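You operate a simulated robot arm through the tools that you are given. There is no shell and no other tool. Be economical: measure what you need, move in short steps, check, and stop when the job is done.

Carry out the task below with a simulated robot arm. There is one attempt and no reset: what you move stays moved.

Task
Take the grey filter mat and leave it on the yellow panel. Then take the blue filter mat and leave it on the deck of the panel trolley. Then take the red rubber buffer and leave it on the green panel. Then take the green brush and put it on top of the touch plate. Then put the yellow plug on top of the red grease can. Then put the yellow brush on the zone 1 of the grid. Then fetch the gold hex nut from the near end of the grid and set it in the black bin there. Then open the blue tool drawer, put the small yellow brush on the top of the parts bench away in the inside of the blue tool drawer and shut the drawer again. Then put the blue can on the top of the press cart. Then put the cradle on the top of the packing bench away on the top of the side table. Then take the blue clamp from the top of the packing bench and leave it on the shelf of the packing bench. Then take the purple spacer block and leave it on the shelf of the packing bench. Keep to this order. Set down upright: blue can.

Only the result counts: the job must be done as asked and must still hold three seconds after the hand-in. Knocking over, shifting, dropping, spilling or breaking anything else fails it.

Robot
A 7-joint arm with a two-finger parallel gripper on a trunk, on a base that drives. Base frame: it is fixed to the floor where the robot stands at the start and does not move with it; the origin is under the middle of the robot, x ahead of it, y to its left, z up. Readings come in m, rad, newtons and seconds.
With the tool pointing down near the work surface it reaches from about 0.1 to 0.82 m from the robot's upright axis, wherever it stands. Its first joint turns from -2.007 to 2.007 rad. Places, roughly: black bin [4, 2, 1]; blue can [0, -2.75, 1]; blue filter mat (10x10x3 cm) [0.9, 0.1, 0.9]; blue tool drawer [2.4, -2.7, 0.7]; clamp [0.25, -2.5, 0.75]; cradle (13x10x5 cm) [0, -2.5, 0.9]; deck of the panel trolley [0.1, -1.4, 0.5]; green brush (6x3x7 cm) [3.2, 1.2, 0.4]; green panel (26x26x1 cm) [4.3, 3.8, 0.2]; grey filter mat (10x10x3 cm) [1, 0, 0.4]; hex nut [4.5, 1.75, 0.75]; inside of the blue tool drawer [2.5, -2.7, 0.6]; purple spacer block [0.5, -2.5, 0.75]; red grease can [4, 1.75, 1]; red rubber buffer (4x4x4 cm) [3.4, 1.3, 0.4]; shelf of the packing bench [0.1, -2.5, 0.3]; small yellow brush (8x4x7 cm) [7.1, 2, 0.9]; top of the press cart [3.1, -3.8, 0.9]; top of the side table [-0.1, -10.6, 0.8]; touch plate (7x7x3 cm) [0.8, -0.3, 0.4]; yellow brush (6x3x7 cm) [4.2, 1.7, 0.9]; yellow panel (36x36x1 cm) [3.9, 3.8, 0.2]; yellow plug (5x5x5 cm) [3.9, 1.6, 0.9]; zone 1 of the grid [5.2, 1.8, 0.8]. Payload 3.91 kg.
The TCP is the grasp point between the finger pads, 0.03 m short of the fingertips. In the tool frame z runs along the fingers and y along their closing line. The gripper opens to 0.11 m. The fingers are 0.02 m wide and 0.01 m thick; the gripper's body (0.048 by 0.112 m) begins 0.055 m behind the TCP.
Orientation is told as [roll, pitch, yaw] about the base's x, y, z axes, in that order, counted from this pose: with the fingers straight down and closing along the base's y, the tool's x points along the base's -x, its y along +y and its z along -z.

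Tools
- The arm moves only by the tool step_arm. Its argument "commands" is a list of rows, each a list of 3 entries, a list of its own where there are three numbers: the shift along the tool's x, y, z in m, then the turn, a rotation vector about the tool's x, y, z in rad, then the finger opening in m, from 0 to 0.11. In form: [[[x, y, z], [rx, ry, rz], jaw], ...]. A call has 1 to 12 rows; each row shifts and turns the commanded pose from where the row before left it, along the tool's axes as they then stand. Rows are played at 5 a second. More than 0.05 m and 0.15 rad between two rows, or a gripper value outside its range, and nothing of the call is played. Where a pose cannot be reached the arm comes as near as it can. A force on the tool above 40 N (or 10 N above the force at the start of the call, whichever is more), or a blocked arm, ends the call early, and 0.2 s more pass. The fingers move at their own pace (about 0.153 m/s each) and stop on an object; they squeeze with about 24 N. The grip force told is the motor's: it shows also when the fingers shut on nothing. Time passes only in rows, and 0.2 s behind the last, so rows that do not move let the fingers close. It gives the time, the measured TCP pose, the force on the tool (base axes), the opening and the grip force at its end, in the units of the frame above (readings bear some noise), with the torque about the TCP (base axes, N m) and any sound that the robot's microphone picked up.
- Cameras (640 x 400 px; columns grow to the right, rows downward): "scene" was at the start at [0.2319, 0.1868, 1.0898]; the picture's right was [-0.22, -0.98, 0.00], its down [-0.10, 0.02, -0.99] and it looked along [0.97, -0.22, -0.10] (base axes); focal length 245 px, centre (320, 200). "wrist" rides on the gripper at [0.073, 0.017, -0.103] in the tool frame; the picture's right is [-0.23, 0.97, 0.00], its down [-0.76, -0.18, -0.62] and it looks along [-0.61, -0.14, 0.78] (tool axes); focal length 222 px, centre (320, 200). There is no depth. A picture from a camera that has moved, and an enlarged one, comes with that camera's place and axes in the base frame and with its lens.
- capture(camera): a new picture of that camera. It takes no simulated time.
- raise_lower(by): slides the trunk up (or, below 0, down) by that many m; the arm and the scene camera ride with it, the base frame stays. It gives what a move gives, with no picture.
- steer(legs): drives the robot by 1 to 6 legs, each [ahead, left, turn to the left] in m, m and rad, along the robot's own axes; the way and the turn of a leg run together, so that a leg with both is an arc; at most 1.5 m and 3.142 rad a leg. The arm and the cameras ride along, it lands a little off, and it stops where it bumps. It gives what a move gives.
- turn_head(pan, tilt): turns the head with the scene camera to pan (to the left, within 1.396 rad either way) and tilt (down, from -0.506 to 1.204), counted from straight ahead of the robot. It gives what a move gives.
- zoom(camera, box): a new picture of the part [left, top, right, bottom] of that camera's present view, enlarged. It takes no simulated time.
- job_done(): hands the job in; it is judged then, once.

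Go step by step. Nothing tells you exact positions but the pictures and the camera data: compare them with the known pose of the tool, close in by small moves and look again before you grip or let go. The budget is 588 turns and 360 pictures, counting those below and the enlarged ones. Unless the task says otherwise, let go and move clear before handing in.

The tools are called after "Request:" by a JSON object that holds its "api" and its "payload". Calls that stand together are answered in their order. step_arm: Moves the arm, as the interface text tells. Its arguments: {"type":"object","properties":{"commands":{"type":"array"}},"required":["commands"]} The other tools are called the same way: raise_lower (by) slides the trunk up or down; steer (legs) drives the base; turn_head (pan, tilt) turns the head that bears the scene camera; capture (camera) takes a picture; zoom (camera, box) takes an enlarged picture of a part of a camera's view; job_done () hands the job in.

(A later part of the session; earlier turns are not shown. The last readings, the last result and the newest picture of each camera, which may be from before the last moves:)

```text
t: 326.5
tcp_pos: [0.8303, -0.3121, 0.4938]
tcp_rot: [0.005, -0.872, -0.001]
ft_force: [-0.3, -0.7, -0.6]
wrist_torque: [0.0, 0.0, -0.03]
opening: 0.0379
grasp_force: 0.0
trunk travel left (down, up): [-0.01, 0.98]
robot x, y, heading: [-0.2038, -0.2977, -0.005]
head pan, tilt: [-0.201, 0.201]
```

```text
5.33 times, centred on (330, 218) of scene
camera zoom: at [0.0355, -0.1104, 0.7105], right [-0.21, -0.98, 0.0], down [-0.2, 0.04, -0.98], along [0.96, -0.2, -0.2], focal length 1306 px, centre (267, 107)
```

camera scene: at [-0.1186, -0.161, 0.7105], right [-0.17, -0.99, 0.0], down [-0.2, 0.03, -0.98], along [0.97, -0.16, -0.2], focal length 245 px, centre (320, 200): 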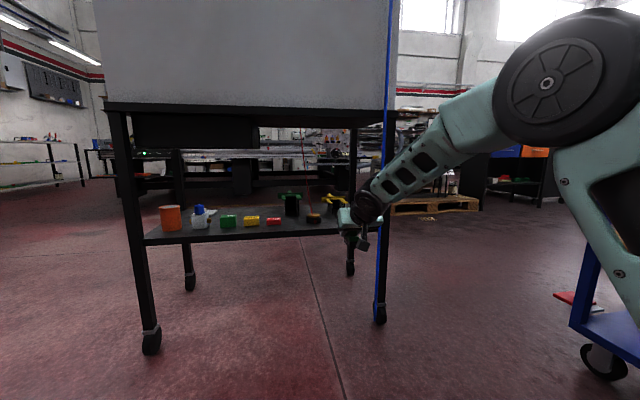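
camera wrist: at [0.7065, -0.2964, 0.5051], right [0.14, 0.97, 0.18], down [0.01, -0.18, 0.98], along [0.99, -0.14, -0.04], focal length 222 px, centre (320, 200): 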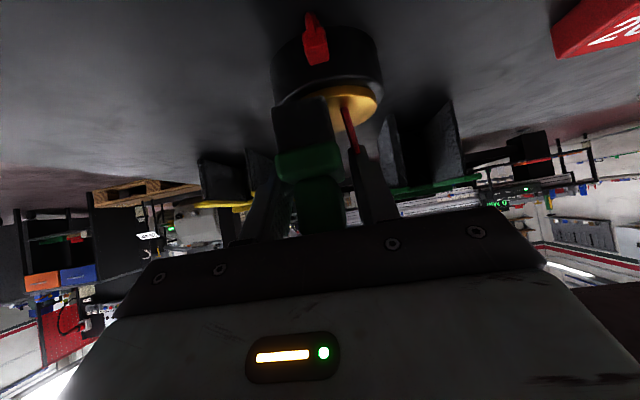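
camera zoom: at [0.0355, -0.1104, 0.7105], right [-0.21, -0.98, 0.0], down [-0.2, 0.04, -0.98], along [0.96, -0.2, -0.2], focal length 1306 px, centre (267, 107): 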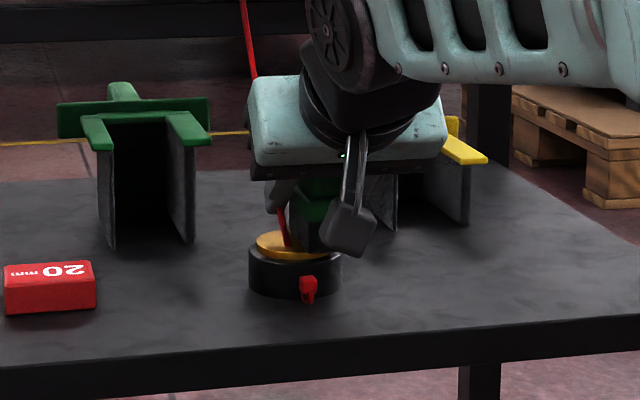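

Request:
{"api": "step_arm", "payload": {"commands": [[[0, 0, -0.02], [0, 0, 0], 0.038], [[0, 0, -0.03], [0, 0, 0], 0.038], [[0, 0, -0.04], [0, 0, 0], 0.038], [[0.0254, 0, -0.0322], [0, 0, 0], 0.038], [[0.0254, 0, -0.0322], [0, 0, 0], 0.038]]}}

Request:
{"api": "capture", "payload": {"camera": "wrist"}}

Request:
{"api": "zoom", "payload": {"camera": "scene", "box": [270, 180, 390, 255]}}

```text
t: 327.7
tcp_pos: [0.6819, -0.3145, 0.5532]
tcp_rot: [0.008, -0.873, 0.0]
ft_force: [-0.5, -0.5, 0.5]
wrist_torque: [0.01, 0.0, 0.01]
opening: 0.0377
grasp_force: 0.1
trunk travel left (down, up): [-0.01, 0.98]
robot x, y, heading: [-0.1971, -0.2947, -0.004]
head pan, tilt: [-0.201, 0.201]
```

```text
225 pictures are left
camera wrist: at [0.5554, -0.2979, 0.5642], right [0.14, 0.97, 0.18], down [0.01, -0.18, 0.98], along [0.99, -0.14, -0.04], focal length 222 px, centre (320, 200)
```

wrist: 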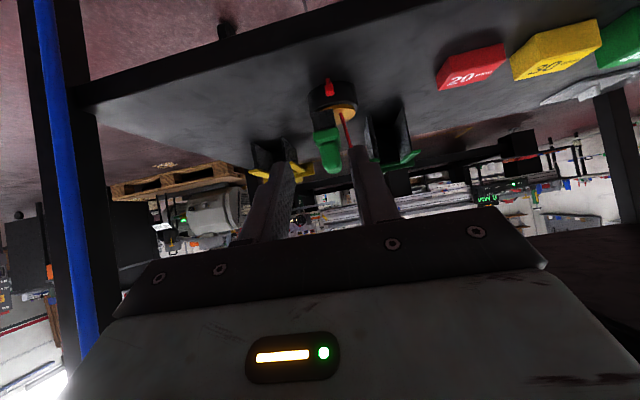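

```text
5.33 times, centred on (330, 218) of scene
camera zoom: at [0.0356, -0.1104, 0.7105], right [-0.21, -0.98, 0.0], down [-0.2, 0.04, -0.98], along [0.96, -0.2, -0.2], focal length 1306 px, centre (267, 107)
```

zoom: 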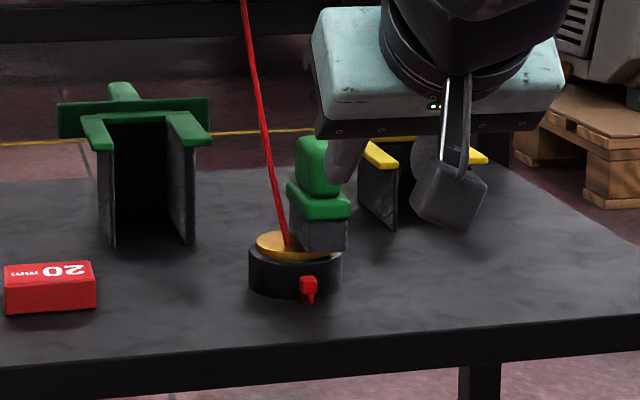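

Request:
{"api": "step_arm", "payload": {"commands": [[[0.0321, 0, -0.0383], [0, 0, 0], 0.038], [[0.0321, 0, -0.0383], [0, 0, 0], 0.038], [[0.0321, 0, -0.0383], [0, 0, 0], 0.038], [[0.0321, 0, -0.0383], [0, 0, 0], 0.038], [[0.0321, 0, -0.0383], [0, 0, 0], 0.038]]}}

Request:
{"api": "steer", "payload": {"legs": [[-0.15, 0, 0], [0, 1.5, 0], [1.5, 0, 0], [0.8, 0, 0], [0, 1.45, 0]]}}

Request:
{"api": "raise_lower", "payload": {"by": 0.4}}

Request:
{"api": "raise_lower", "payload": {"by": 0.3}}

Request:
{"api": "turn_head", "payload": {"pan": -0.4, "tilt": 0.4}}

Request:
{"api": "capture", "payload": {"camera": "scene"}}

```text
t: 328.9
tcp_pos: [0.429, -0.3181, 0.5533]
tcp_rot: [0.005, -0.873, 0.001]
ft_force: [0.7, 0.0, 0.2]
wrist_torque: [0.0, 0.05, -0.01]
opening: 0.0379
grasp_force: 0.0
trunk travel left (down, up): [-0.01, 0.98]
robot x, y, heading: [-0.1999, -0.297, -0.009]
head pan, tilt: [-0.201, 0.201]
```

```text
t: 355.1
tcp_pos: [2.6707, 2.5444, 0.5545]
tcp_rot: [0.008, -0.872, -0.047]
ft_force: [0.2, 0.4, -0.1]
wrist_torque: [0.02, -0.01, 0.03]
opening: 0.0381
grasp_force: 0.1
trunk travel left (down, up): [-0.01, 0.98]
robot x, y, heading: [2.0461, 2.5951, -0.056]
head pan, tilt: [-0.201, 0.201]
```

```text
t: 358.9
tcp_pos: [2.6702, 2.5462, 0.955]
tcp_rot: [0.006, -0.872, -0.045]
ft_force: [-0.6, -0.4, 1.3]
wrist_torque: [-0.02, 0.0, 0.03]
opening: 0.0381
grasp_force: 0.1
trunk travel left (down, up): [-0.41, 0.58]
robot x, y, heading: [2.0427, 2.5937, -0.05]
head pan, tilt: [-0.201, 0.201]
```

```text
t: 361.9
tcp_pos: [2.6701, 2.545, 1.2535]
tcp_rot: [0.007, -0.873, -0.044]
ft_force: [-0.4, 0.8, 0.6]
wrist_torque: [0.0, 0.02, -0.02]
opening: 0.0376
grasp_force: 0.0
trunk travel left (down, up): [-0.71, 0.28]
robot x, y, heading: [2.043, 2.5935, -0.049]
head pan, tilt: [-0.201, 0.201]
```

```text
t: 362.6
tcp_pos: [2.6706, 2.5454, 1.2537]
tcp_rot: [0.007, -0.873, -0.046]
ft_force: [0.1, 0.1, 0.2]
wrist_torque: [0.04, 0.0, -0.02]
opening: 0.038
grasp_force: 0.1
trunk travel left (down, up): [-0.71, 0.28]
robot x, y, heading: [2.0426, 2.5947, -0.053]
head pan, tilt: [-0.4, 0.4]
```

```text
223 pictures are left
camera scene: at [2.279, 2.7529, 1.3921], right [-0.44, -0.9, 0.0], down [-0.35, 0.17, -0.92], along [0.83, -0.4, -0.39], focal length 245 px, centre (320, 200)
```

scene: 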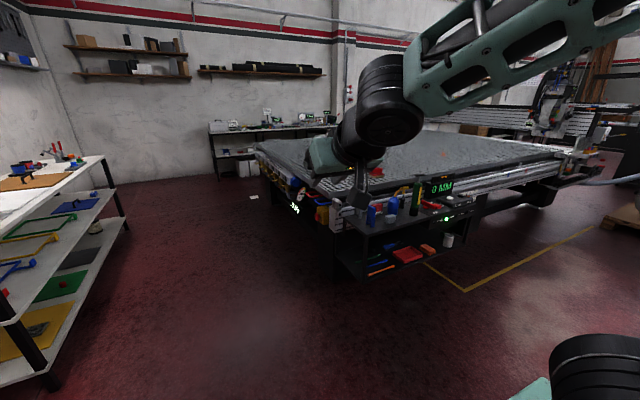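

Request:
{"api": "steer", "payload": {"legs": [[0, 0.1, 0.05], [1.5, 0, 0], [0.55, 0, 0], [0, 0, -1.571]]}}

Request:
{"api": "turn_head", "payload": {"pan": 0.0, "tilt": 0.5}}

Request:
{"api": "capture", "payload": {"camera": "scene"}}

Request:
{"api": "capture", "payload": {"camera": "wrist"}}

```text
t: 377.3
tcp_pos: [4.0324, 2.0696, 1.2538]
tcp_rot: [0.008, -0.872, -1.586]
ft_force: [0.7, -0.1, -0.2]
wrist_torque: [-0.03, -0.01, -0.01]
opening: 0.0379
grasp_force: 0.0
trunk travel left (down, up): [-0.71, 0.28]
robot x, y, heading: [4.0622, 2.6962, -1.594]
head pan, tilt: [-0.4, 0.4]
```

```text
t: 378.2
tcp_pos: [4.0325, 2.0682, 1.254]
tcp_rot: [0.008, -0.872, -1.586]
ft_force: [-0.7, 0.0, -0.2]
wrist_torque: [0.01, 0.03, -0.01]
opening: 0.0383
grasp_force: 0.0
trunk travel left (down, up): [-0.71, 0.28]
robot x, y, heading: [4.0589, 2.6939, -1.592]
head pan, tilt: [0.0, 0.499]
```

```text
222 pictures are left
camera scene: at [4.262, 2.461, 1.3829], right [-1.0, 0.02, 0.0], down [0.01, 0.48, -0.88], along [-0.02, -0.88, -0.48], focal length 245 px, centre (320, 200)
```

scene: 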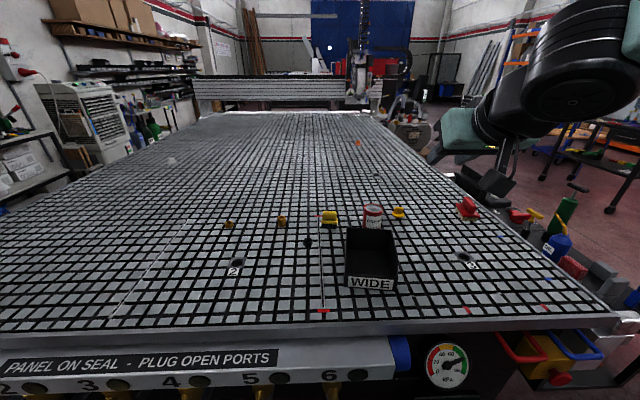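

```text
221 pictures are left
camera wrist: at [4.0508, 2.1947, 1.2651], right [0.97, -0.16, 0.18], down [-0.18, -0.01, 0.98], along [-0.15, -0.99, -0.04], focal length 222 px, centre (320, 200)
```

wrist: 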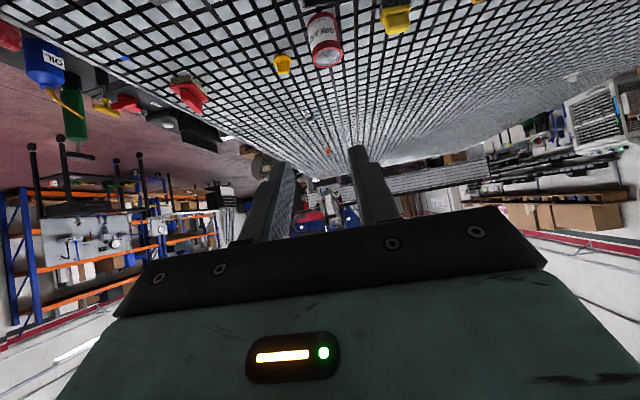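

Request:
{"api": "zoom", "payload": {"camera": "scene", "box": [200, 180, 500, 320]}}

Request:
{"api": "zoom", "payload": {"camera": "scene", "box": [300, 190, 420, 265]}}

```text
2.13 times, centred on (350, 250) of scene
camera zoom: at [4.262, 2.461, 1.3829], right [-1.0, 0.02, 0.0], down [0.01, 0.48, -0.88], along [-0.02, -0.88, -0.48], focal length 522 px, centre (256, 93)
```

zoom: 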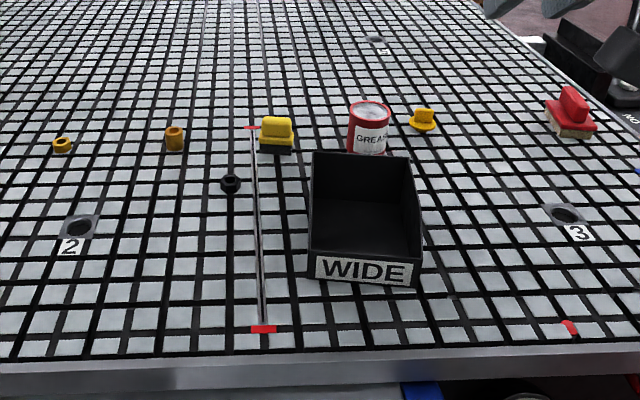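

```text
5.33 times, centred on (360, 228) of scene
camera zoom: at [4.262, 2.461, 1.3829], right [-1.0, 0.02, 0.0], down [0.01, 0.48, -0.88], along [-0.02, -0.88, -0.48], focal length 1306 px, centre (107, 53)
```

zoom: 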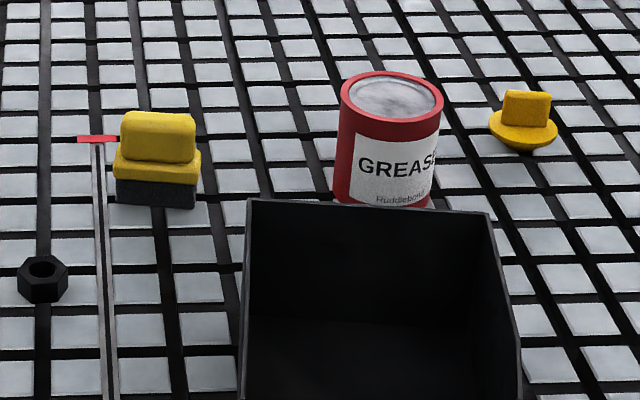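

Request:
{"api": "turn_head", "payload": {"pan": -0.2, "tilt": 1.1}}

Request:
{"api": "capture", "payload": {"camera": "scene"}}

Request:
{"api": "zoom", "payload": {"camera": "wrist", "box": [200, 0, 440, 150]}}

```text
t: 379.2
tcp_pos: [4.0313, 2.0678, 1.2535]
tcp_rot: [0.007, -0.873, -1.586]
ft_force: [0.4, 0.1, -0.9]
wrist_torque: [-0.03, -0.02, 0.03]
opening: 0.0381
grasp_force: 0.0
trunk travel left (down, up): [-0.71, 0.28]
robot x, y, heading: [4.0645, 2.6947, -1.595]
head pan, tilt: [-0.201, 1.1]
```

```text
218 pictures are left
camera scene: at [4.2502, 2.4904, 1.3352], right [-0.98, 0.22, 0.0], down [0.2, 0.87, -0.45], along [-0.1, -0.44, -0.89], focal length 245 px, centre (320, 200)
```

scene: 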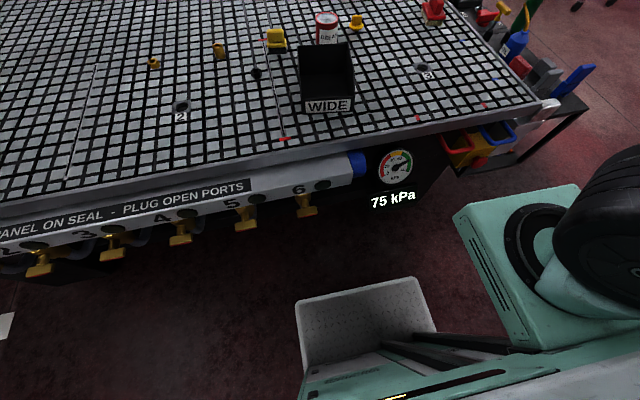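

```text
2.67 times, centred on (320, 75) of wrist
camera zoom: at [4.0508, 2.1947, 1.2651], right [0.97, -0.16, 0.18], down [-0.18, -0.01, 0.98], along [-0.15, -0.99, -0.04], focal length 592 px, centre (320, 533)
```

zoom: 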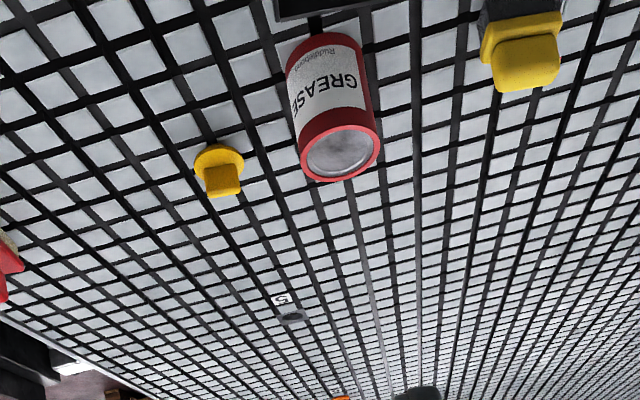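

Request:
{"api": "steer", "payload": {"legs": [[0.2, -0.11, 0.02]]}}

Request:
{"api": "step_arm", "payload": {"commands": [[[0, 0, 0], [0, 0.11, 0], 0.07], [[0, 0, 0], [0, 0.11, 0], 0.07], [[0, 0, 0], [0, 0.11, 0], 0.07]]}}

Request:
{"api": "turn_head", "payload": {"pan": -0.1, "tilt": 0.7}}

Request:
{"api": "capture", "payload": {"camera": "scene"}}

Request:
{"api": "capture", "payload": {"camera": "wrist"}}

```text
t: 380.9
tcp_pos: [3.9336, 1.8683, 1.2547]
tcp_rot: [0.008, -0.873, -1.564]
ft_force: [-0.1, -0.3, 0.5]
wrist_torque: [0.0, 0.01, 0.02]
opening: 0.0382
grasp_force: 0.1
trunk travel left (down, up): [-0.71, 0.28]
robot x, y, heading: [3.9481, 2.4976, -1.569]
head pan, tilt: [-0.201, 1.1]
```

```text
t: 381.7
tcp_pos: [3.9312, 1.8685, 1.2532]
tcp_rot: [0.005, -0.542, -1.56]
ft_force: [0.0, 0.0, -0.3]
wrist_torque: [-0.01, 0.01, 0.02]
opening: 0.0701
grasp_force: 0.1
trunk travel left (down, up): [-0.71, 0.28]
robot x, y, heading: [3.9496, 2.4972, -1.575]
head pan, tilt: [-0.201, 1.1]
```

```text
t: 382.6
tcp_pos: [3.9322, 1.8681, 1.2542]
tcp_rot: [0.006, -0.544, -1.561]
ft_force: [-0.3, 0.4, 0.1]
wrist_torque: [-0.02, -0.01, 0.01]
opening: 0.07
grasp_force: 0.0
trunk travel left (down, up): [-0.71, 0.28]
robot x, y, heading: [3.9521, 2.4954, -1.571]
head pan, tilt: [-0.099, 0.7]
```

```text
216 pictures are left
camera scene: at [4.145, 2.2725, 1.3651], right [-1.0, 0.1, 0.0], down [0.06, 0.64, -0.76], along [-0.08, -0.76, -0.64], focal length 245 px, centre (320, 200)
```

scene: 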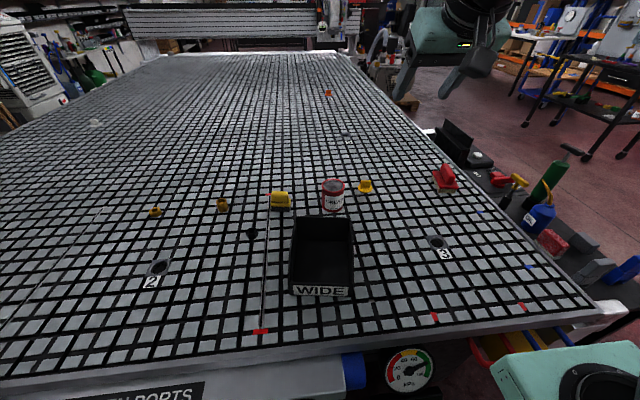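

```text
215 pictures are left
camera wrist: at [3.9486, 1.9839, 1.3049], right [0.98, -0.18, 0.12], down [-0.18, -0.33, 0.93], along [-0.13, -0.93, -0.36], focal length 222 px, centre (320, 200)
```

wrist: 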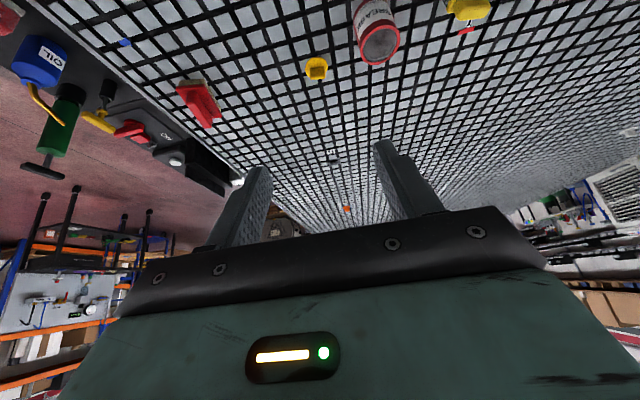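

Request:
{"api": "zoom", "payload": {"camera": "wrist", "box": [270, 0, 430, 100]}}

Request:
{"api": "zoom", "payload": {"camera": "scene", "box": [310, 160, 390, 210]}}

```text
4.00 times, centred on (350, 50) of wrist
camera zoom: at [3.9486, 1.9839, 1.3049], right [0.98, -0.18, 0.12], down [-0.18, -0.33, 0.93], along [-0.13, -0.93, -0.36], focal length 888 px, centre (200, 800)
```

zoom: 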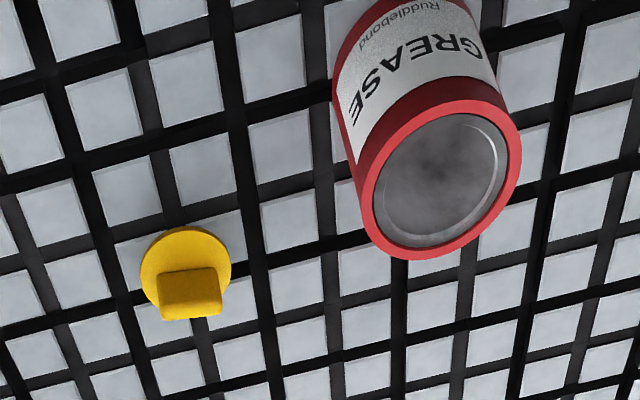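

```text
8.00 times, centred on (350, 185) of scene
camera zoom: at [4.145, 2.2725, 1.3651], right [-1.0, 0.1, 0.0], down [0.06, 0.64, -0.76], along [-0.08, -0.76, -0.64], focal length 1958 px, centre (80, 320)
```

zoom: 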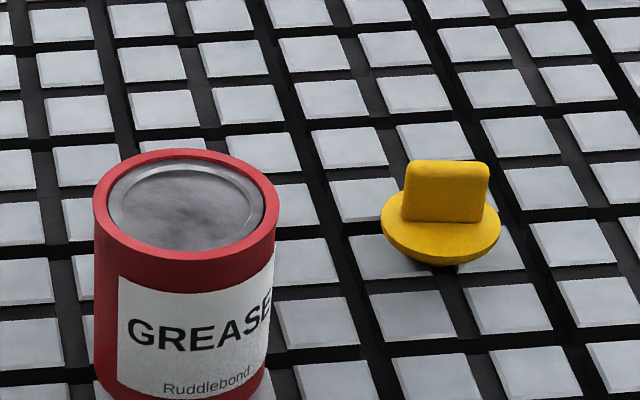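

Request:
{"api": "step_arm", "payload": {"commands": [[[0.0004, 0, 0.0497], [0, 0, 0], 0.05], [[0.0004, 0, 0.0497], [0, 0, 0], 0.05], [[0.0004, 0, 0.0497], [0, 0, 0], 0.05], [[0.0004, 0, 0.0497], [0, 0, 0], 0.05], [[0.0004, 0, 0.0497], [0, 0, 0], 0.05], [[0.0004, 0, 0.0497], [0, 0, 0], 0.05]]}}

Request:
{"api": "capture", "payload": {"camera": "wrist"}}

Request:
{"api": "capture", "payload": {"camera": "scene"}}

```text
t: 384.0
tcp_pos: [3.9335, 1.7152, 0.9954]
tcp_rot: [0.007, -0.546, -1.561]
ft_force: [-0.3, 0.0, 0.4]
wrist_torque: [-0.05, -0.01, -0.03]
opening: 0.0499
grasp_force: 0.0
trunk travel left (down, up): [-0.71, 0.28]
robot x, y, heading: [3.9487, 2.5009, -1.57]
head pan, tilt: [-0.099, 0.7]
```

```text
212 pictures are left
camera wrist: at [3.95, 1.8306, 1.0459], right [0.98, -0.18, 0.12], down [-0.18, -0.33, 0.93], along [-0.13, -0.93, -0.35], focal length 222 px, centre (320, 200)
```

wrist: 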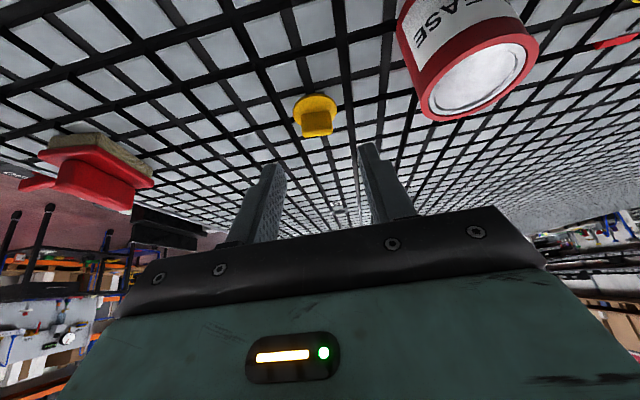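

```text
211 pictures are left
camera scene: at [4.1449, 2.2731, 1.3654], right [-1.0, 0.1, 0.0], down [0.06, 0.64, -0.77], along [-0.08, -0.76, -0.64], focal length 245 px, centre (320, 200)
```

scene: 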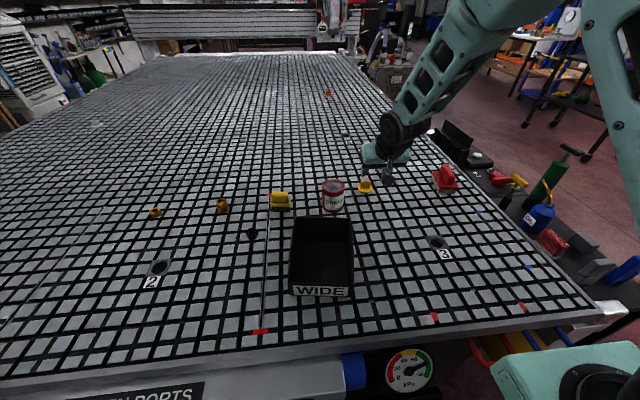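

Request:
{"api": "step_arm", "payload": {"commands": [[[-0.0012, 0, 0.04], [0, 0, 0], 0.05], [[-0.001, 0, 0.035], [0, 0, 0], 0.05]]}}

Request:
{"api": "capture", "payload": {"camera": "wrist"}}

Request:
{"api": "zoom", "payload": {"camera": "scene", "box": [310, 150, 430, 225]}}

```text
t: 384.6
tcp_pos: [3.9356, 1.6751, 0.932]
tcp_rot: [0.005, -0.544, -1.56]
ft_force: [-0.8, -0.5, 0.2]
wrist_torque: [0.01, -0.01, -0.01]
opening: 0.0502
grasp_force: 0.1
trunk travel left (down, up): [-0.71, 0.28]
robot x, y, heading: [3.9448, 2.4966, -1.572]
head pan, tilt: [-0.099, 0.7]
```

```text
210 pictures are left
camera wrist: at [3.9514, 1.7914, 0.9839], right [0.98, -0.18, 0.12], down [-0.18, -0.33, 0.93], along [-0.13, -0.93, -0.36], focal length 222 px, centre (320, 200)
```

wrist: 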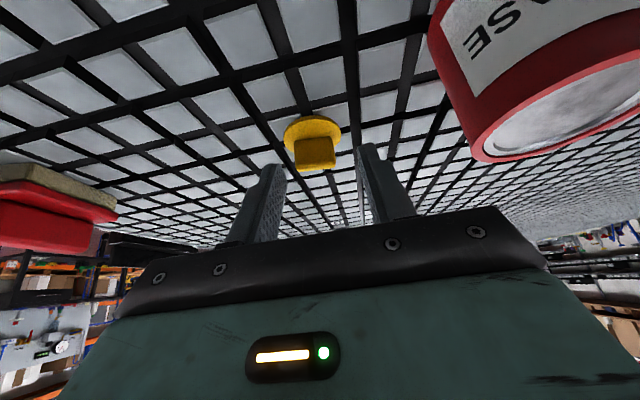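

```text
5.33 times, centred on (370, 188) of scene
camera zoom: at [4.1449, 2.2728, 1.3653], right [-1.0, 0.1, 0.0], down [0.06, 0.64, -0.77], along [-0.08, -0.76, -0.64], focal length 1306 px, centre (53, 267)
```

zoom: 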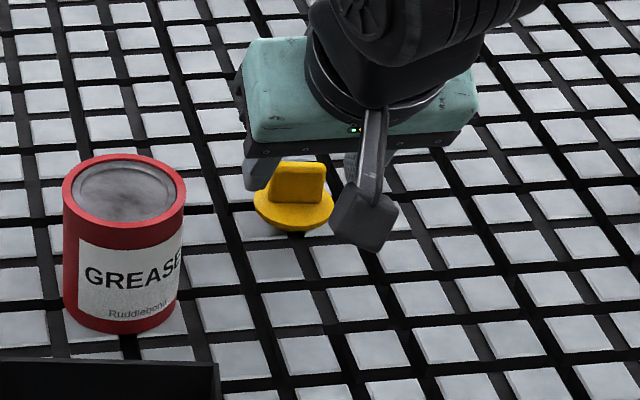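

Request:
{"api": "step_arm", "payload": {"commands": [[[0.001, 0, 0.016], [0, 0, 0], 0.05], [[0, 0, 0.006], [0, 0, 0], 0.05]]}}

Request:
{"api": "capture", "payload": {"camera": "wrist"}}

```text
t: 385.2
tcp_pos: [3.9362, 1.6649, 0.913]
tcp_rot: [0.004, -0.543, -1.562]
ft_force: [-0.5, 0.3, 0.5]
wrist_torque: [0.0, -0.01, 0.01]
opening: 0.0503
grasp_force: 0.0
trunk travel left (down, up): [-0.71, 0.28]
robot x, y, heading: [3.9503, 2.4978, -1.574]
head pan, tilt: [-0.099, 0.7]
```

```text
208 pictures are left
camera wrist: at [3.9524, 1.7812, 0.9649], right [0.98, -0.18, 0.12], down [-0.18, -0.33, 0.93], along [-0.13, -0.93, -0.36], focal length 222 px, centre (320, 200)
```

wrist: 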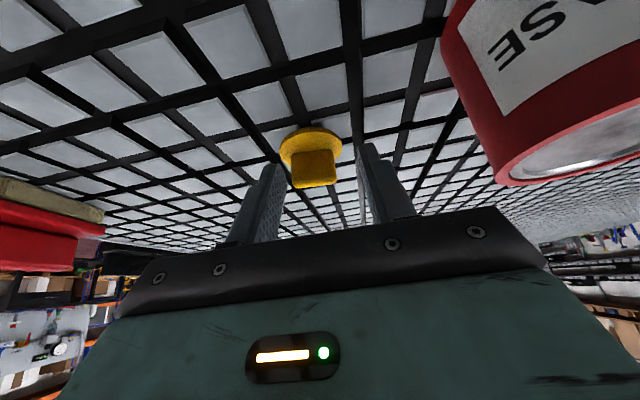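

Request:
{"api": "step_arm", "payload": {"commands": [[[0, 0, 0.005], [0, 0, 0], 0.05], [[0, 0, 0.003], [0, 0, 0], 0.05]]}}

Request:
{"api": "step_arm", "payload": {"commands": [[[0, 0, 0], [0, 0, 0], 0.03], [[0, 0, 0], [0, 0, 0], 0.0], [[0, 0, 0], [0, 0, 0], 0.0]]}}

Request:
{"api": "capture", "payload": {"camera": "wrist"}}

```text
t: 385.8
tcp_pos: [3.9359, 1.6605, 0.9079]
tcp_rot: [0.003, -0.544, -1.561]
ft_force: [0.6, -0.9, -0.3]
wrist_torque: [0.01, 0.01, 0.0]
opening: 0.05
grasp_force: 0.0
trunk travel left (down, up): [-0.71, 0.28]
robot x, y, heading: [3.9503, 2.4926, -1.568]
head pan, tilt: [-0.099, 0.7]
```

```text
t: 386.6
tcp_pos: [3.9362, 1.661, 0.9066]
tcp_rot: [0.005, -0.542, -1.561]
ft_force: [-0.7, 1.3, 2.2]
wrist_torque: [0.0, 0.0, 0.0]
opening: 0.0003
grasp_force: 24.5
trunk travel left (down, up): [-0.71, 0.28]
robot x, y, heading: [3.9486, 2.496, -1.57]
head pan, tilt: [-0.099, 0.7]
```

```text
207 pictures are left
camera wrist: at [3.9526, 1.7767, 0.959], right [0.98, -0.18, 0.12], down [-0.18, -0.33, 0.93], along [-0.13, -0.93, -0.36], focal length 222 px, centre (320, 200)
```

wrist: 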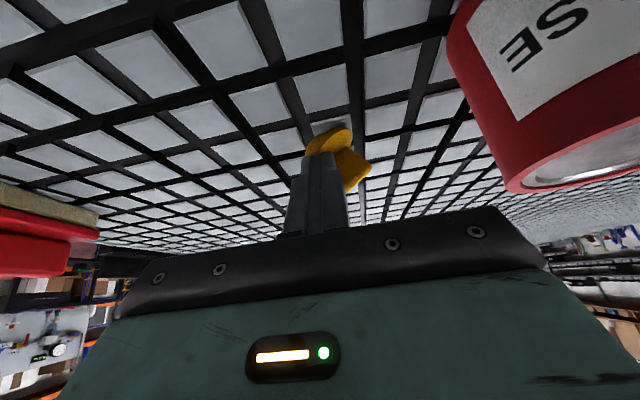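

Request:
{"api": "step_arm", "payload": {"commands": [[[0, 0, 0], [0, 0, 0], 0.05], [[0, 0, 0], [0, 0, 0], 0.05], [[0, 0, -0.04], [0, 0, 0], 0.05], [[0, 0, -0.04], [0, 0, 0], 0.05]]}}

Request:
{"api": "capture", "payload": {"camera": "wrist"}}

Request:
{"api": "zoom", "payload": {"camera": "scene", "box": [310, 150, 430, 225]}}

```text
t: 387.6
tcp_pos: [3.9354, 1.7009, 0.9746]
tcp_rot: [0.006, -0.543, -1.56]
ft_force: [0.2, -1.1, -1.2]
wrist_torque: [0.0, 0.0, 0.0]
opening: 0.0503
grasp_force: 0.1
trunk travel left (down, up): [-0.71, 0.28]
robot x, y, heading: [3.9496, 2.4957, -1.568]
head pan, tilt: [-0.099, 0.7]
```

```text
206 pictures are left
camera wrist: at [3.9516, 1.817, 1.027], right [0.98, -0.18, 0.12], down [-0.18, -0.33, 0.93], along [-0.13, -0.93, -0.36], focal length 222 px, centre (320, 200)
```

wrist: 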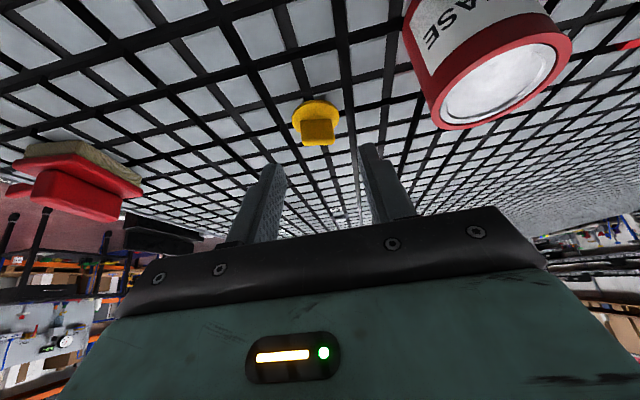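

```text
5.33 times, centred on (370, 188) of scene
camera zoom: at [4.145, 2.2718, 1.365], right [-1.0, 0.1, 0.0], down [0.06, 0.64, -0.76], along [-0.08, -0.76, -0.64], focal length 1306 px, centre (53, 267)
```

zoom: 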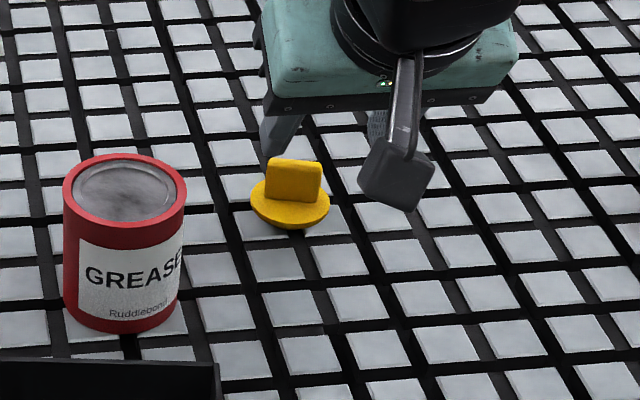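

Request:
{"api": "step_arm", "payload": {"commands": [[[-0.005, 0, 0.038], [0, 0, 0], 0.05], [[-0.0044, 0, 0.033], [0, 0, 0], 0.05]]}}

Request:
{"api": "capture", "payload": {"camera": "wrist"}}

Request:
{"api": "zoom", "payload": {"camera": "scene", "box": [310, 150, 430, 225]}}

```text
t: 388.2
tcp_pos: [3.9352, 1.6588, 0.921]
tcp_rot: [0.005, -0.543, -1.562]
ft_force: [0.5, -0.7, 1.4]
wrist_torque: [-0.02, 0.0, 0.02]
opening: 0.0502
grasp_force: 0.1
trunk travel left (down, up): [-0.71, 0.28]
robot x, y, heading: [3.9484, 2.4936, -1.572]
head pan, tilt: [-0.099, 0.7]
```

```text
204 pictures are left
camera wrist: at [3.9513, 1.7735, 0.9722], right [0.98, -0.18, 0.12], down [-0.18, -0.33, 0.93], along [-0.13, -0.93, -0.36], focal length 222 px, centre (320, 200)
```

wrist: 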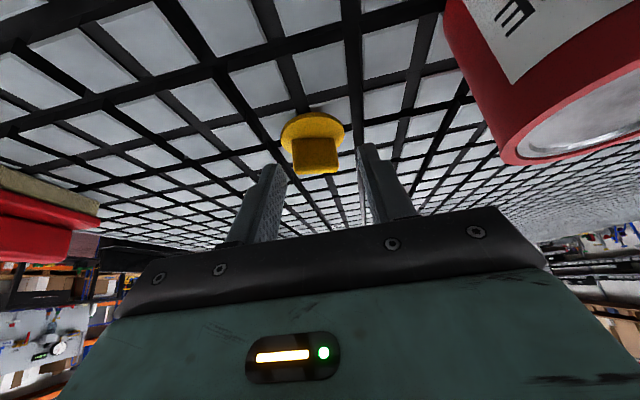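

```text
5.33 times, centred on (370, 188) of scene
camera zoom: at [4.145, 2.2728, 1.3653], right [-1.0, 0.1, 0.0], down [0.06, 0.64, -0.77], along [-0.08, -0.76, -0.64], focal length 1306 px, centre (53, 267)
```

zoom: 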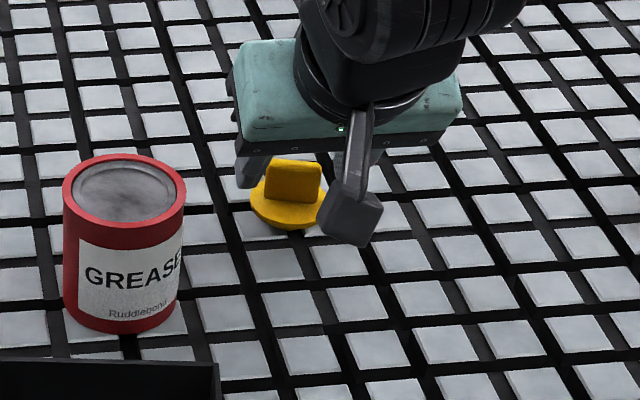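

Request:
{"api": "step_arm", "payload": {"commands": [[[-0.002, 0, 0.012], [0, 0, 0], 0.05], [[0, 0, 0.006], [0, 0, 0], 0.05]]}}

Request:
{"api": "capture", "payload": {"camera": "wrist"}}

```text
t: 388.8
tcp_pos: [3.9369, 1.6467, 0.9071]
tcp_rot: [0.006, -0.543, -1.56]
ft_force: [0.2, 0.2, -0.5]
wrist_torque: [-0.02, -0.01, 0.02]
opening: 0.05
grasp_force: 0.0
trunk travel left (down, up): [-0.71, 0.28]
robot x, y, heading: [3.9516, 2.4976, -1.575]
head pan, tilt: [-0.099, 0.7]
```

```text
202 pictures are left
camera wrist: at [3.9523, 1.7626, 0.9576], right [0.98, -0.18, 0.12], down [-0.18, -0.33, 0.93], along [-0.13, -0.93, -0.36], focal length 222 px, centre (320, 200)
```

wrist: 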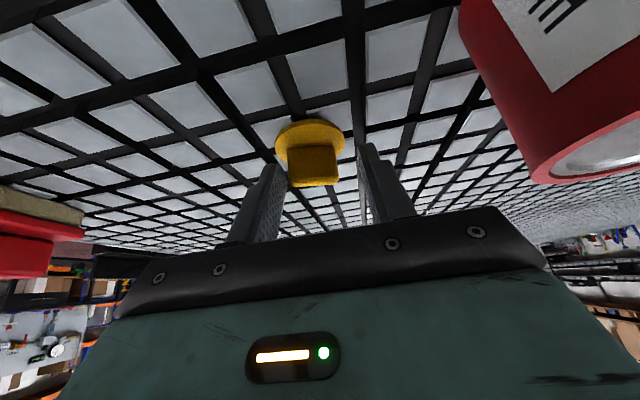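

Request:
{"api": "step_arm", "payload": {"commands": [[[-0.007, -0.004, 0.015], [0, 0, 0], 0.05], [[-0.0055, 0, 0.009], [0, 0, 0], 0.05]]}}

Request:
{"api": "capture", "payload": {"camera": "wrist"}}

Request:
{"api": "zoom", "payload": {"camera": "scene", "box": [310, 150, 430, 225]}}

```text
t: 389.4
tcp_pos: [3.9326, 1.6225, 0.8939]
tcp_rot: [0.007, -0.546, -1.563]
ft_force: [-3.9, -0.3, 7.0]
wrist_torque: [-0.06, 0.2, 0.0]
opening: 0.0522
grasp_force: 1.4
trunk travel left (down, up): [-0.71, 0.28]
robot x, y, heading: [3.9473, 2.4977, -1.568]
head pan, tilt: [-0.099, 0.7]
```

```text
201 pictures are left
camera wrist: at [3.9485, 1.7384, 0.9449], right [0.98, -0.18, 0.12], down [-0.18, -0.33, 0.93], along [-0.13, -0.93, -0.35], focal length 222 px, centre (320, 200)
```

wrist: 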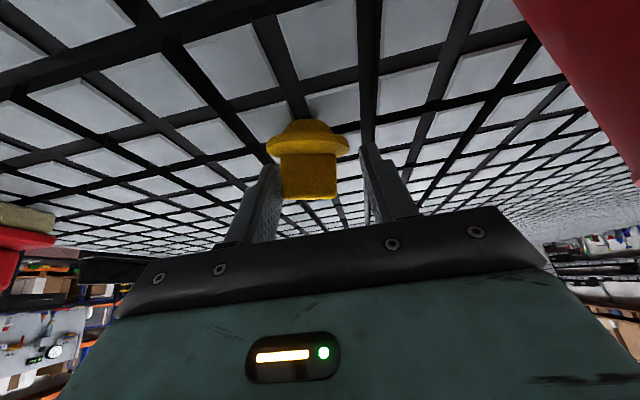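

```text
5.33 times, centred on (370, 188) of scene
camera zoom: at [4.1448, 2.2727, 1.3654], right [-1.0, 0.1, 0.0], down [0.06, 0.64, -0.77], along [-0.08, -0.76, -0.64], focal length 1306 px, centre (53, 267)
```

zoom: 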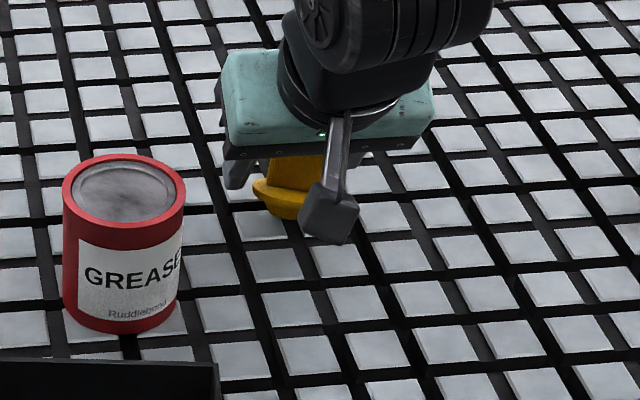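

Request:
{"api": "step_arm", "payload": {"commands": [[[0.002, -0.003, -0.007], [0, 0, 0], 0.05]]}}

Request:
{"api": "capture", "payload": {"camera": "wrist"}}

```text
t: 389.8
tcp_pos: [3.9315, 1.6284, 0.895]
tcp_rot: [0.006, -0.541, -1.561]
ft_force: [-0.1, 0.2, -0.4]
wrist_torque: [0.01, -0.02, -0.01]
opening: 0.05
grasp_force: 0.0
trunk travel left (down, up): [-0.71, 0.28]
robot x, y, heading: [3.9493, 2.4989, -1.565]
head pan, tilt: [-0.099, 0.7]
```

```text
199 pictures are left
camera wrist: at [3.9478, 1.7448, 0.9476], right [0.98, -0.18, 0.12], down [-0.18, -0.33, 0.93], along [-0.13, -0.92, -0.36], focal length 222 px, centre (320, 200)
```

wrist: 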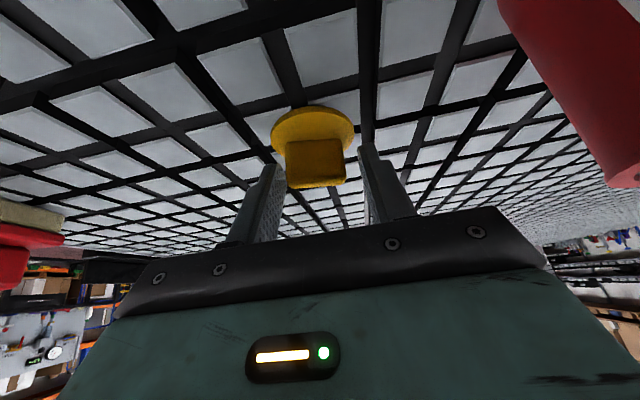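

Request:
{"api": "step_arm", "payload": {"commands": [[[0, 0, 0], [0, 0, 0], 0.04], [[0, 0, 0], [0, 0, 0], 0.03], [[0, 0, 0], [0, 0, 0], 0.0], [[0, 0, 0], [0, 0, 0], 0.0]]}}

Request:
{"api": "capture", "payload": {"camera": "wrist"}}

Request:
{"api": "zoom", "payload": {"camera": "scene", "box": [310, 150, 430, 225]}}

```text
t: 390.8
tcp_pos: [3.9309, 1.6287, 0.8971]
tcp_rot: [0.004, -0.544, -1.561]
ft_force: [0.2, 0.2, 0.4]
wrist_torque: [0.02, -0.02, 0.02]
opening: 0.0409
grasp_force: 24.0
trunk travel left (down, up): [-0.71, 0.28]
robot x, y, heading: [3.9461, 2.4984, -1.571]
head pan, tilt: [-0.099, 0.7]
```

```text
198 pictures are left
camera wrist: at [3.9472, 1.7445, 0.9484], right [0.98, -0.18, 0.12], down [-0.18, -0.33, 0.93], along [-0.13, -0.93, -0.36], focal length 222 px, centre (320, 200)
```

wrist: 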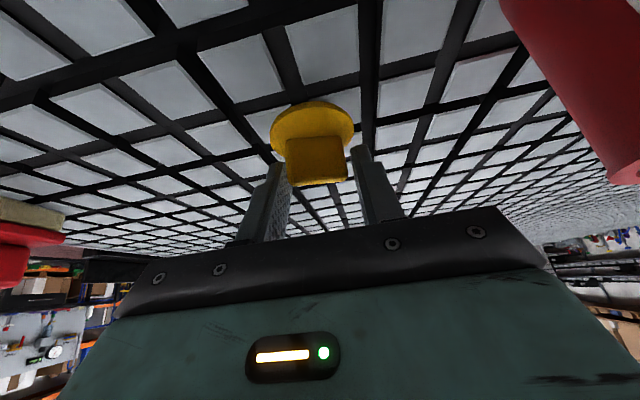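

```text
5.33 times, centred on (370, 188) of scene
camera zoom: at [4.145, 2.2724, 1.3652], right [-1.0, 0.1, 0.0], down [0.06, 0.64, -0.76], along [-0.08, -0.76, -0.64], focal length 1306 px, centre (53, 267)
```

zoom: 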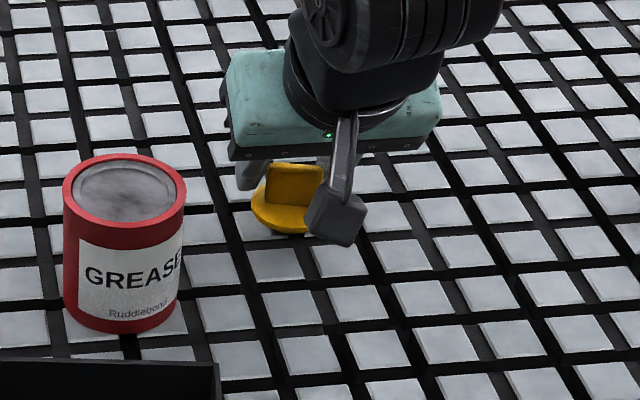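

Request:
{"api": "step_arm", "payload": {"commands": [[[-0.0052, 0, -0.0086], [0, 0, 0], 0.0], [[-0.0104, 0, -0.0171], [0, 0, 0], 0.0], [[-0.0104, 0, -0.0171], [0, 0, 0], 0.0]]}}

Request:
{"api": "capture", "payload": {"camera": "wrist"}}

Request:
{"api": "zoom", "payload": {"camera": "scene", "box": [310, 150, 430, 225]}}

```text
t: 391.6
tcp_pos: [3.9307, 1.6286, 0.9467]
tcp_rot: [0.003, -0.542, -1.56]
ft_force: [-0.5, 0.0, -0.3]
wrist_torque: [0.0, 0.0, -0.01]
opening: 0.0
grasp_force: 23.6
trunk travel left (down, up): [-0.71, 0.28]
robot x, y, heading: [3.9514, 2.4955, -1.572]
head pan, tilt: [-0.099, 0.7]
```

```text
196 pictures are left
camera wrist: at [3.9468, 1.7452, 0.9987], right [0.98, -0.18, 0.12], down [-0.18, -0.33, 0.93], along [-0.13, -0.93, -0.36], focal length 222 px, centre (320, 200)
```

wrist: 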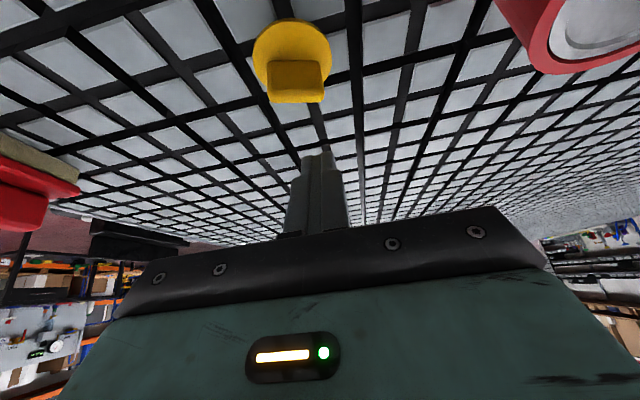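

```text
5.33 times, centred on (370, 188) of scene
camera zoom: at [4.145, 2.2722, 1.3651], right [-1.0, 0.1, 0.0], down [0.06, 0.64, -0.76], along [-0.08, -0.76, -0.64], focal length 1306 px, centre (53, 267)
```

zoom: 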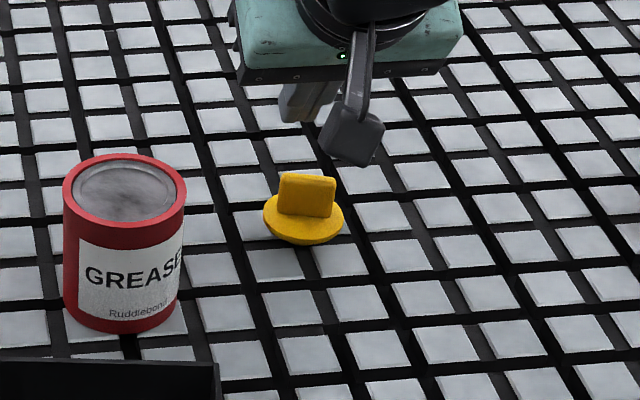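

Request:
{"api": "step_arm", "payload": {"commands": [[[-0.0257, 0, 0.0155], [0, 0, 0], 0.0], [[-0.0257, 0, 0.0155], [0, 0, 0], 0.0], [[0.0104, 0, 0.0171], [0, 0, 0], 0.0], [[0.0104, 0, 0.0171], [0, 0, 0], 0.0], [[0.0052, 0, 0.0086], [0, 0, 0], 0.0]]}}

Request:
{"api": "step_arm", "payload": {"commands": [[[0.0026, 0, 0.0043], [0, 0, 0], 0.0], [[0.0026, 0, 0.0043], [0, 0, 0], 0.0], [[0.0026, 0, 0.0043], [0, 0, 0], 0.0]]}}

```text
t: 392.8
tcp_pos: [3.9314, 1.5683, 0.8967]
tcp_rot: [0.006, -0.543, -1.559]
ft_force: [0.4, 0.6, 0.4]
wrist_torque: [-0.01, 0.01, 0.02]
opening: 0.0
grasp_force: 23.8
trunk travel left (down, up): [-0.71, 0.28]
robot x, y, heading: [3.9497, 2.5016, -1.57]
head pan, tilt: [-0.099, 0.7]
```

```text
t: 393.6
tcp_pos: [3.9308, 1.57, 0.8826]
tcp_rot: [0.005, -0.543, -1.561]
ft_force: [-0.4, -0.5, 1.1]
wrist_torque: [0.03, -0.05, -0.06]
opening: 0.0003
grasp_force: 24.1
trunk travel left (down, up): [-0.71, 0.28]
robot x, y, heading: [3.947, 2.4977, -1.565]
head pan, tilt: [-0.099, 0.7]
```

Request:
{"api": "step_arm", "payload": {"commands": [[[0.0026, 0, 0.0043], [0, 0, 0], 0.0], [[0.0026, 0, 0.0043], [0, 0, 0], 0.0], [[0.0026, 0, 0.0043], [0, 0, 0], 0.0], [[0.0026, 0, 0.0043], [0, 0, 0], 0.0]]}}

Request:
{"api": "capture", "payload": {"camera": "wrist"}}

```text
t: 394.1
tcp_pos: [3.9309, 1.5671, 0.8801]
tcp_rot: [0.005, -0.554, -1.562]
ft_force: [-0.6, 12.1, 17.2]
wrist_torque: [0.21, 0.08, 0.03]
opening: 0.0003
grasp_force: 23.9
trunk travel left (down, up): [-0.71, 0.28]
robot x, y, heading: [3.9463, 2.497, -1.574]
head pan, tilt: [-0.099, 0.7]
stopped in row 2: the force on the tool passed its limit (the readings are from after the stop); the commanded pose is now the measured one
```

```text
194 pictures are left
camera wrist: at [3.9472, 1.6842, 0.931], right [0.98, -0.18, 0.12], down [-0.18, -0.32, 0.93], along [-0.13, -0.93, -0.35], focal length 222 px, centre (320, 200)
```

wrist: 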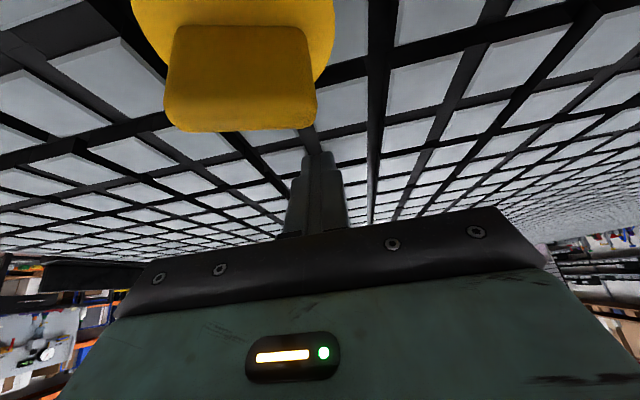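

Request:
{"api": "step_arm", "payload": {"commands": [[[-0.0259, 0, -0.0428], [0, 0, 0], 0.0], [[-0.0259, 0, -0.0428], [0, 0, 0], 0.0], [[0.038, -0.001, -0.023], [0, 0, 0], 0.05], [[0.038, -0.001, -0.023], [0, 0, 0], 0.05], [[0.038, -0.001, -0.023], [0, 0, 0], 0.05]]}}

Request:
{"api": "capture", "payload": {"camera": "wrist"}}

```text
t: 395.3
tcp_pos: [3.9269, 1.6997, 0.9768]
tcp_rot: [0.005, -0.546, -1.562]
ft_force: [-0.3, 0.4, -0.7]
wrist_torque: [-0.02, 0.0, 0.01]
opening: 0.0499
grasp_force: 0.1
trunk travel left (down, up): [-0.71, 0.28]
robot x, y, heading: [3.951, 2.4941, -1.568]
head pan, tilt: [-0.099, 0.7]
```

```text
193 pictures are left
camera wrist: at [3.9429, 1.8162, 1.0271], right [0.98, -0.18, 0.12], down [-0.18, -0.33, 0.93], along [-0.13, -0.93, -0.35], focal length 222 px, centre (320, 200)
```

wrist: 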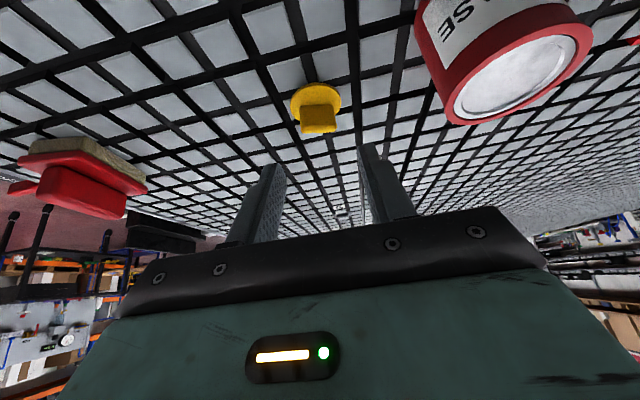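

Request:
{"api": "step_arm", "payload": {"commands": [[[0.0011, 0.001, 0.035], [0, 0, 0], 0.05], [[0.0011, 0.001, 0.03], [0, 0, 0], 0.05], [[0.0011, 0, 0.019], [0, 0, 0], 0.05]]}}

Request:
{"api": "capture", "payload": {"camera": "wrist"}}

```text
t: 396.1
tcp_pos: [3.9309, 1.6601, 0.9026]
tcp_rot: [0.005, -0.55, -1.561]
ft_force: [0.4, -0.2, -0.1]
wrist_torque: [0.0, 0.02, 0.02]
opening: 0.0502
grasp_force: 0.0
trunk travel left (down, up): [-0.71, 0.28]
robot x, y, heading: [3.9478, 2.496, -1.568]
head pan, tilt: [-0.099, 0.7]
```

```text
192 pictures are left
camera wrist: at [3.946, 1.7765, 0.954], right [0.98, -0.18, 0.12], down [-0.18, -0.33, 0.93], along [-0.13, -0.93, -0.35], focal length 222 px, centre (320, 200)
```

wrist: 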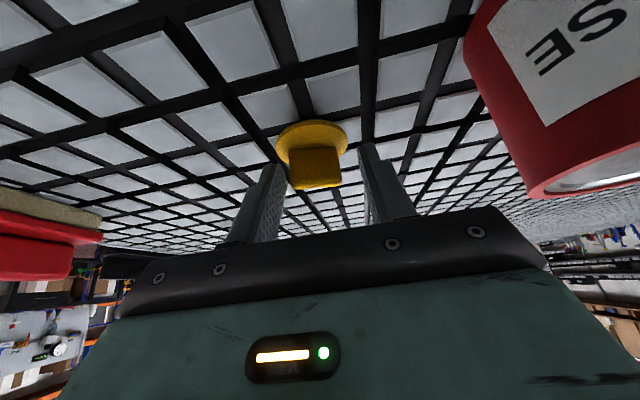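

Request:
{"api": "step_arm", "payload": {"commands": [[[-0.0053, -0.004, 0.0067], [0, 0, 0], 0.05]]}}

Request:
{"api": "capture", "payload": {"camera": "wrist"}}

```text
t: 396.5
tcp_pos: [3.9264, 1.651, 0.9014]
tcp_rot: [0.006, -0.55, -1.563]
ft_force: [0.7, 0.5, 0.2]
wrist_torque: [0.05, 0.02, -0.03]
opening: 0.05
grasp_force: 0.1
trunk travel left (down, up): [-0.71, 0.28]
robot x, y, heading: [3.9479, 2.5004, -1.571]
head pan, tilt: [-0.099, 0.7]
```

```text
191 pictures are left
camera wrist: at [3.9414, 1.7674, 0.952], right [0.98, -0.18, 0.12], down [-0.18, -0.33, 0.93], along [-0.13, -0.93, -0.35], focal length 222 px, centre (320, 200)
```

wrist: 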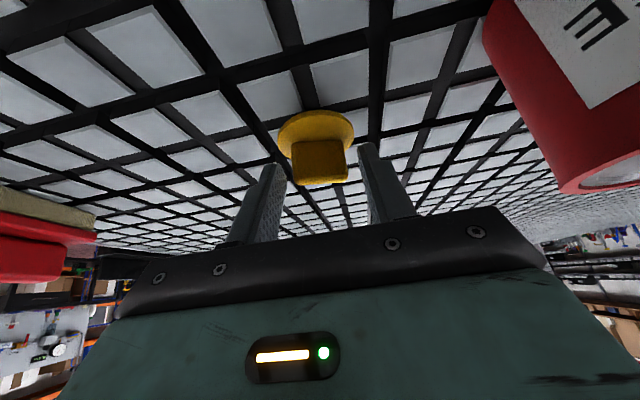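

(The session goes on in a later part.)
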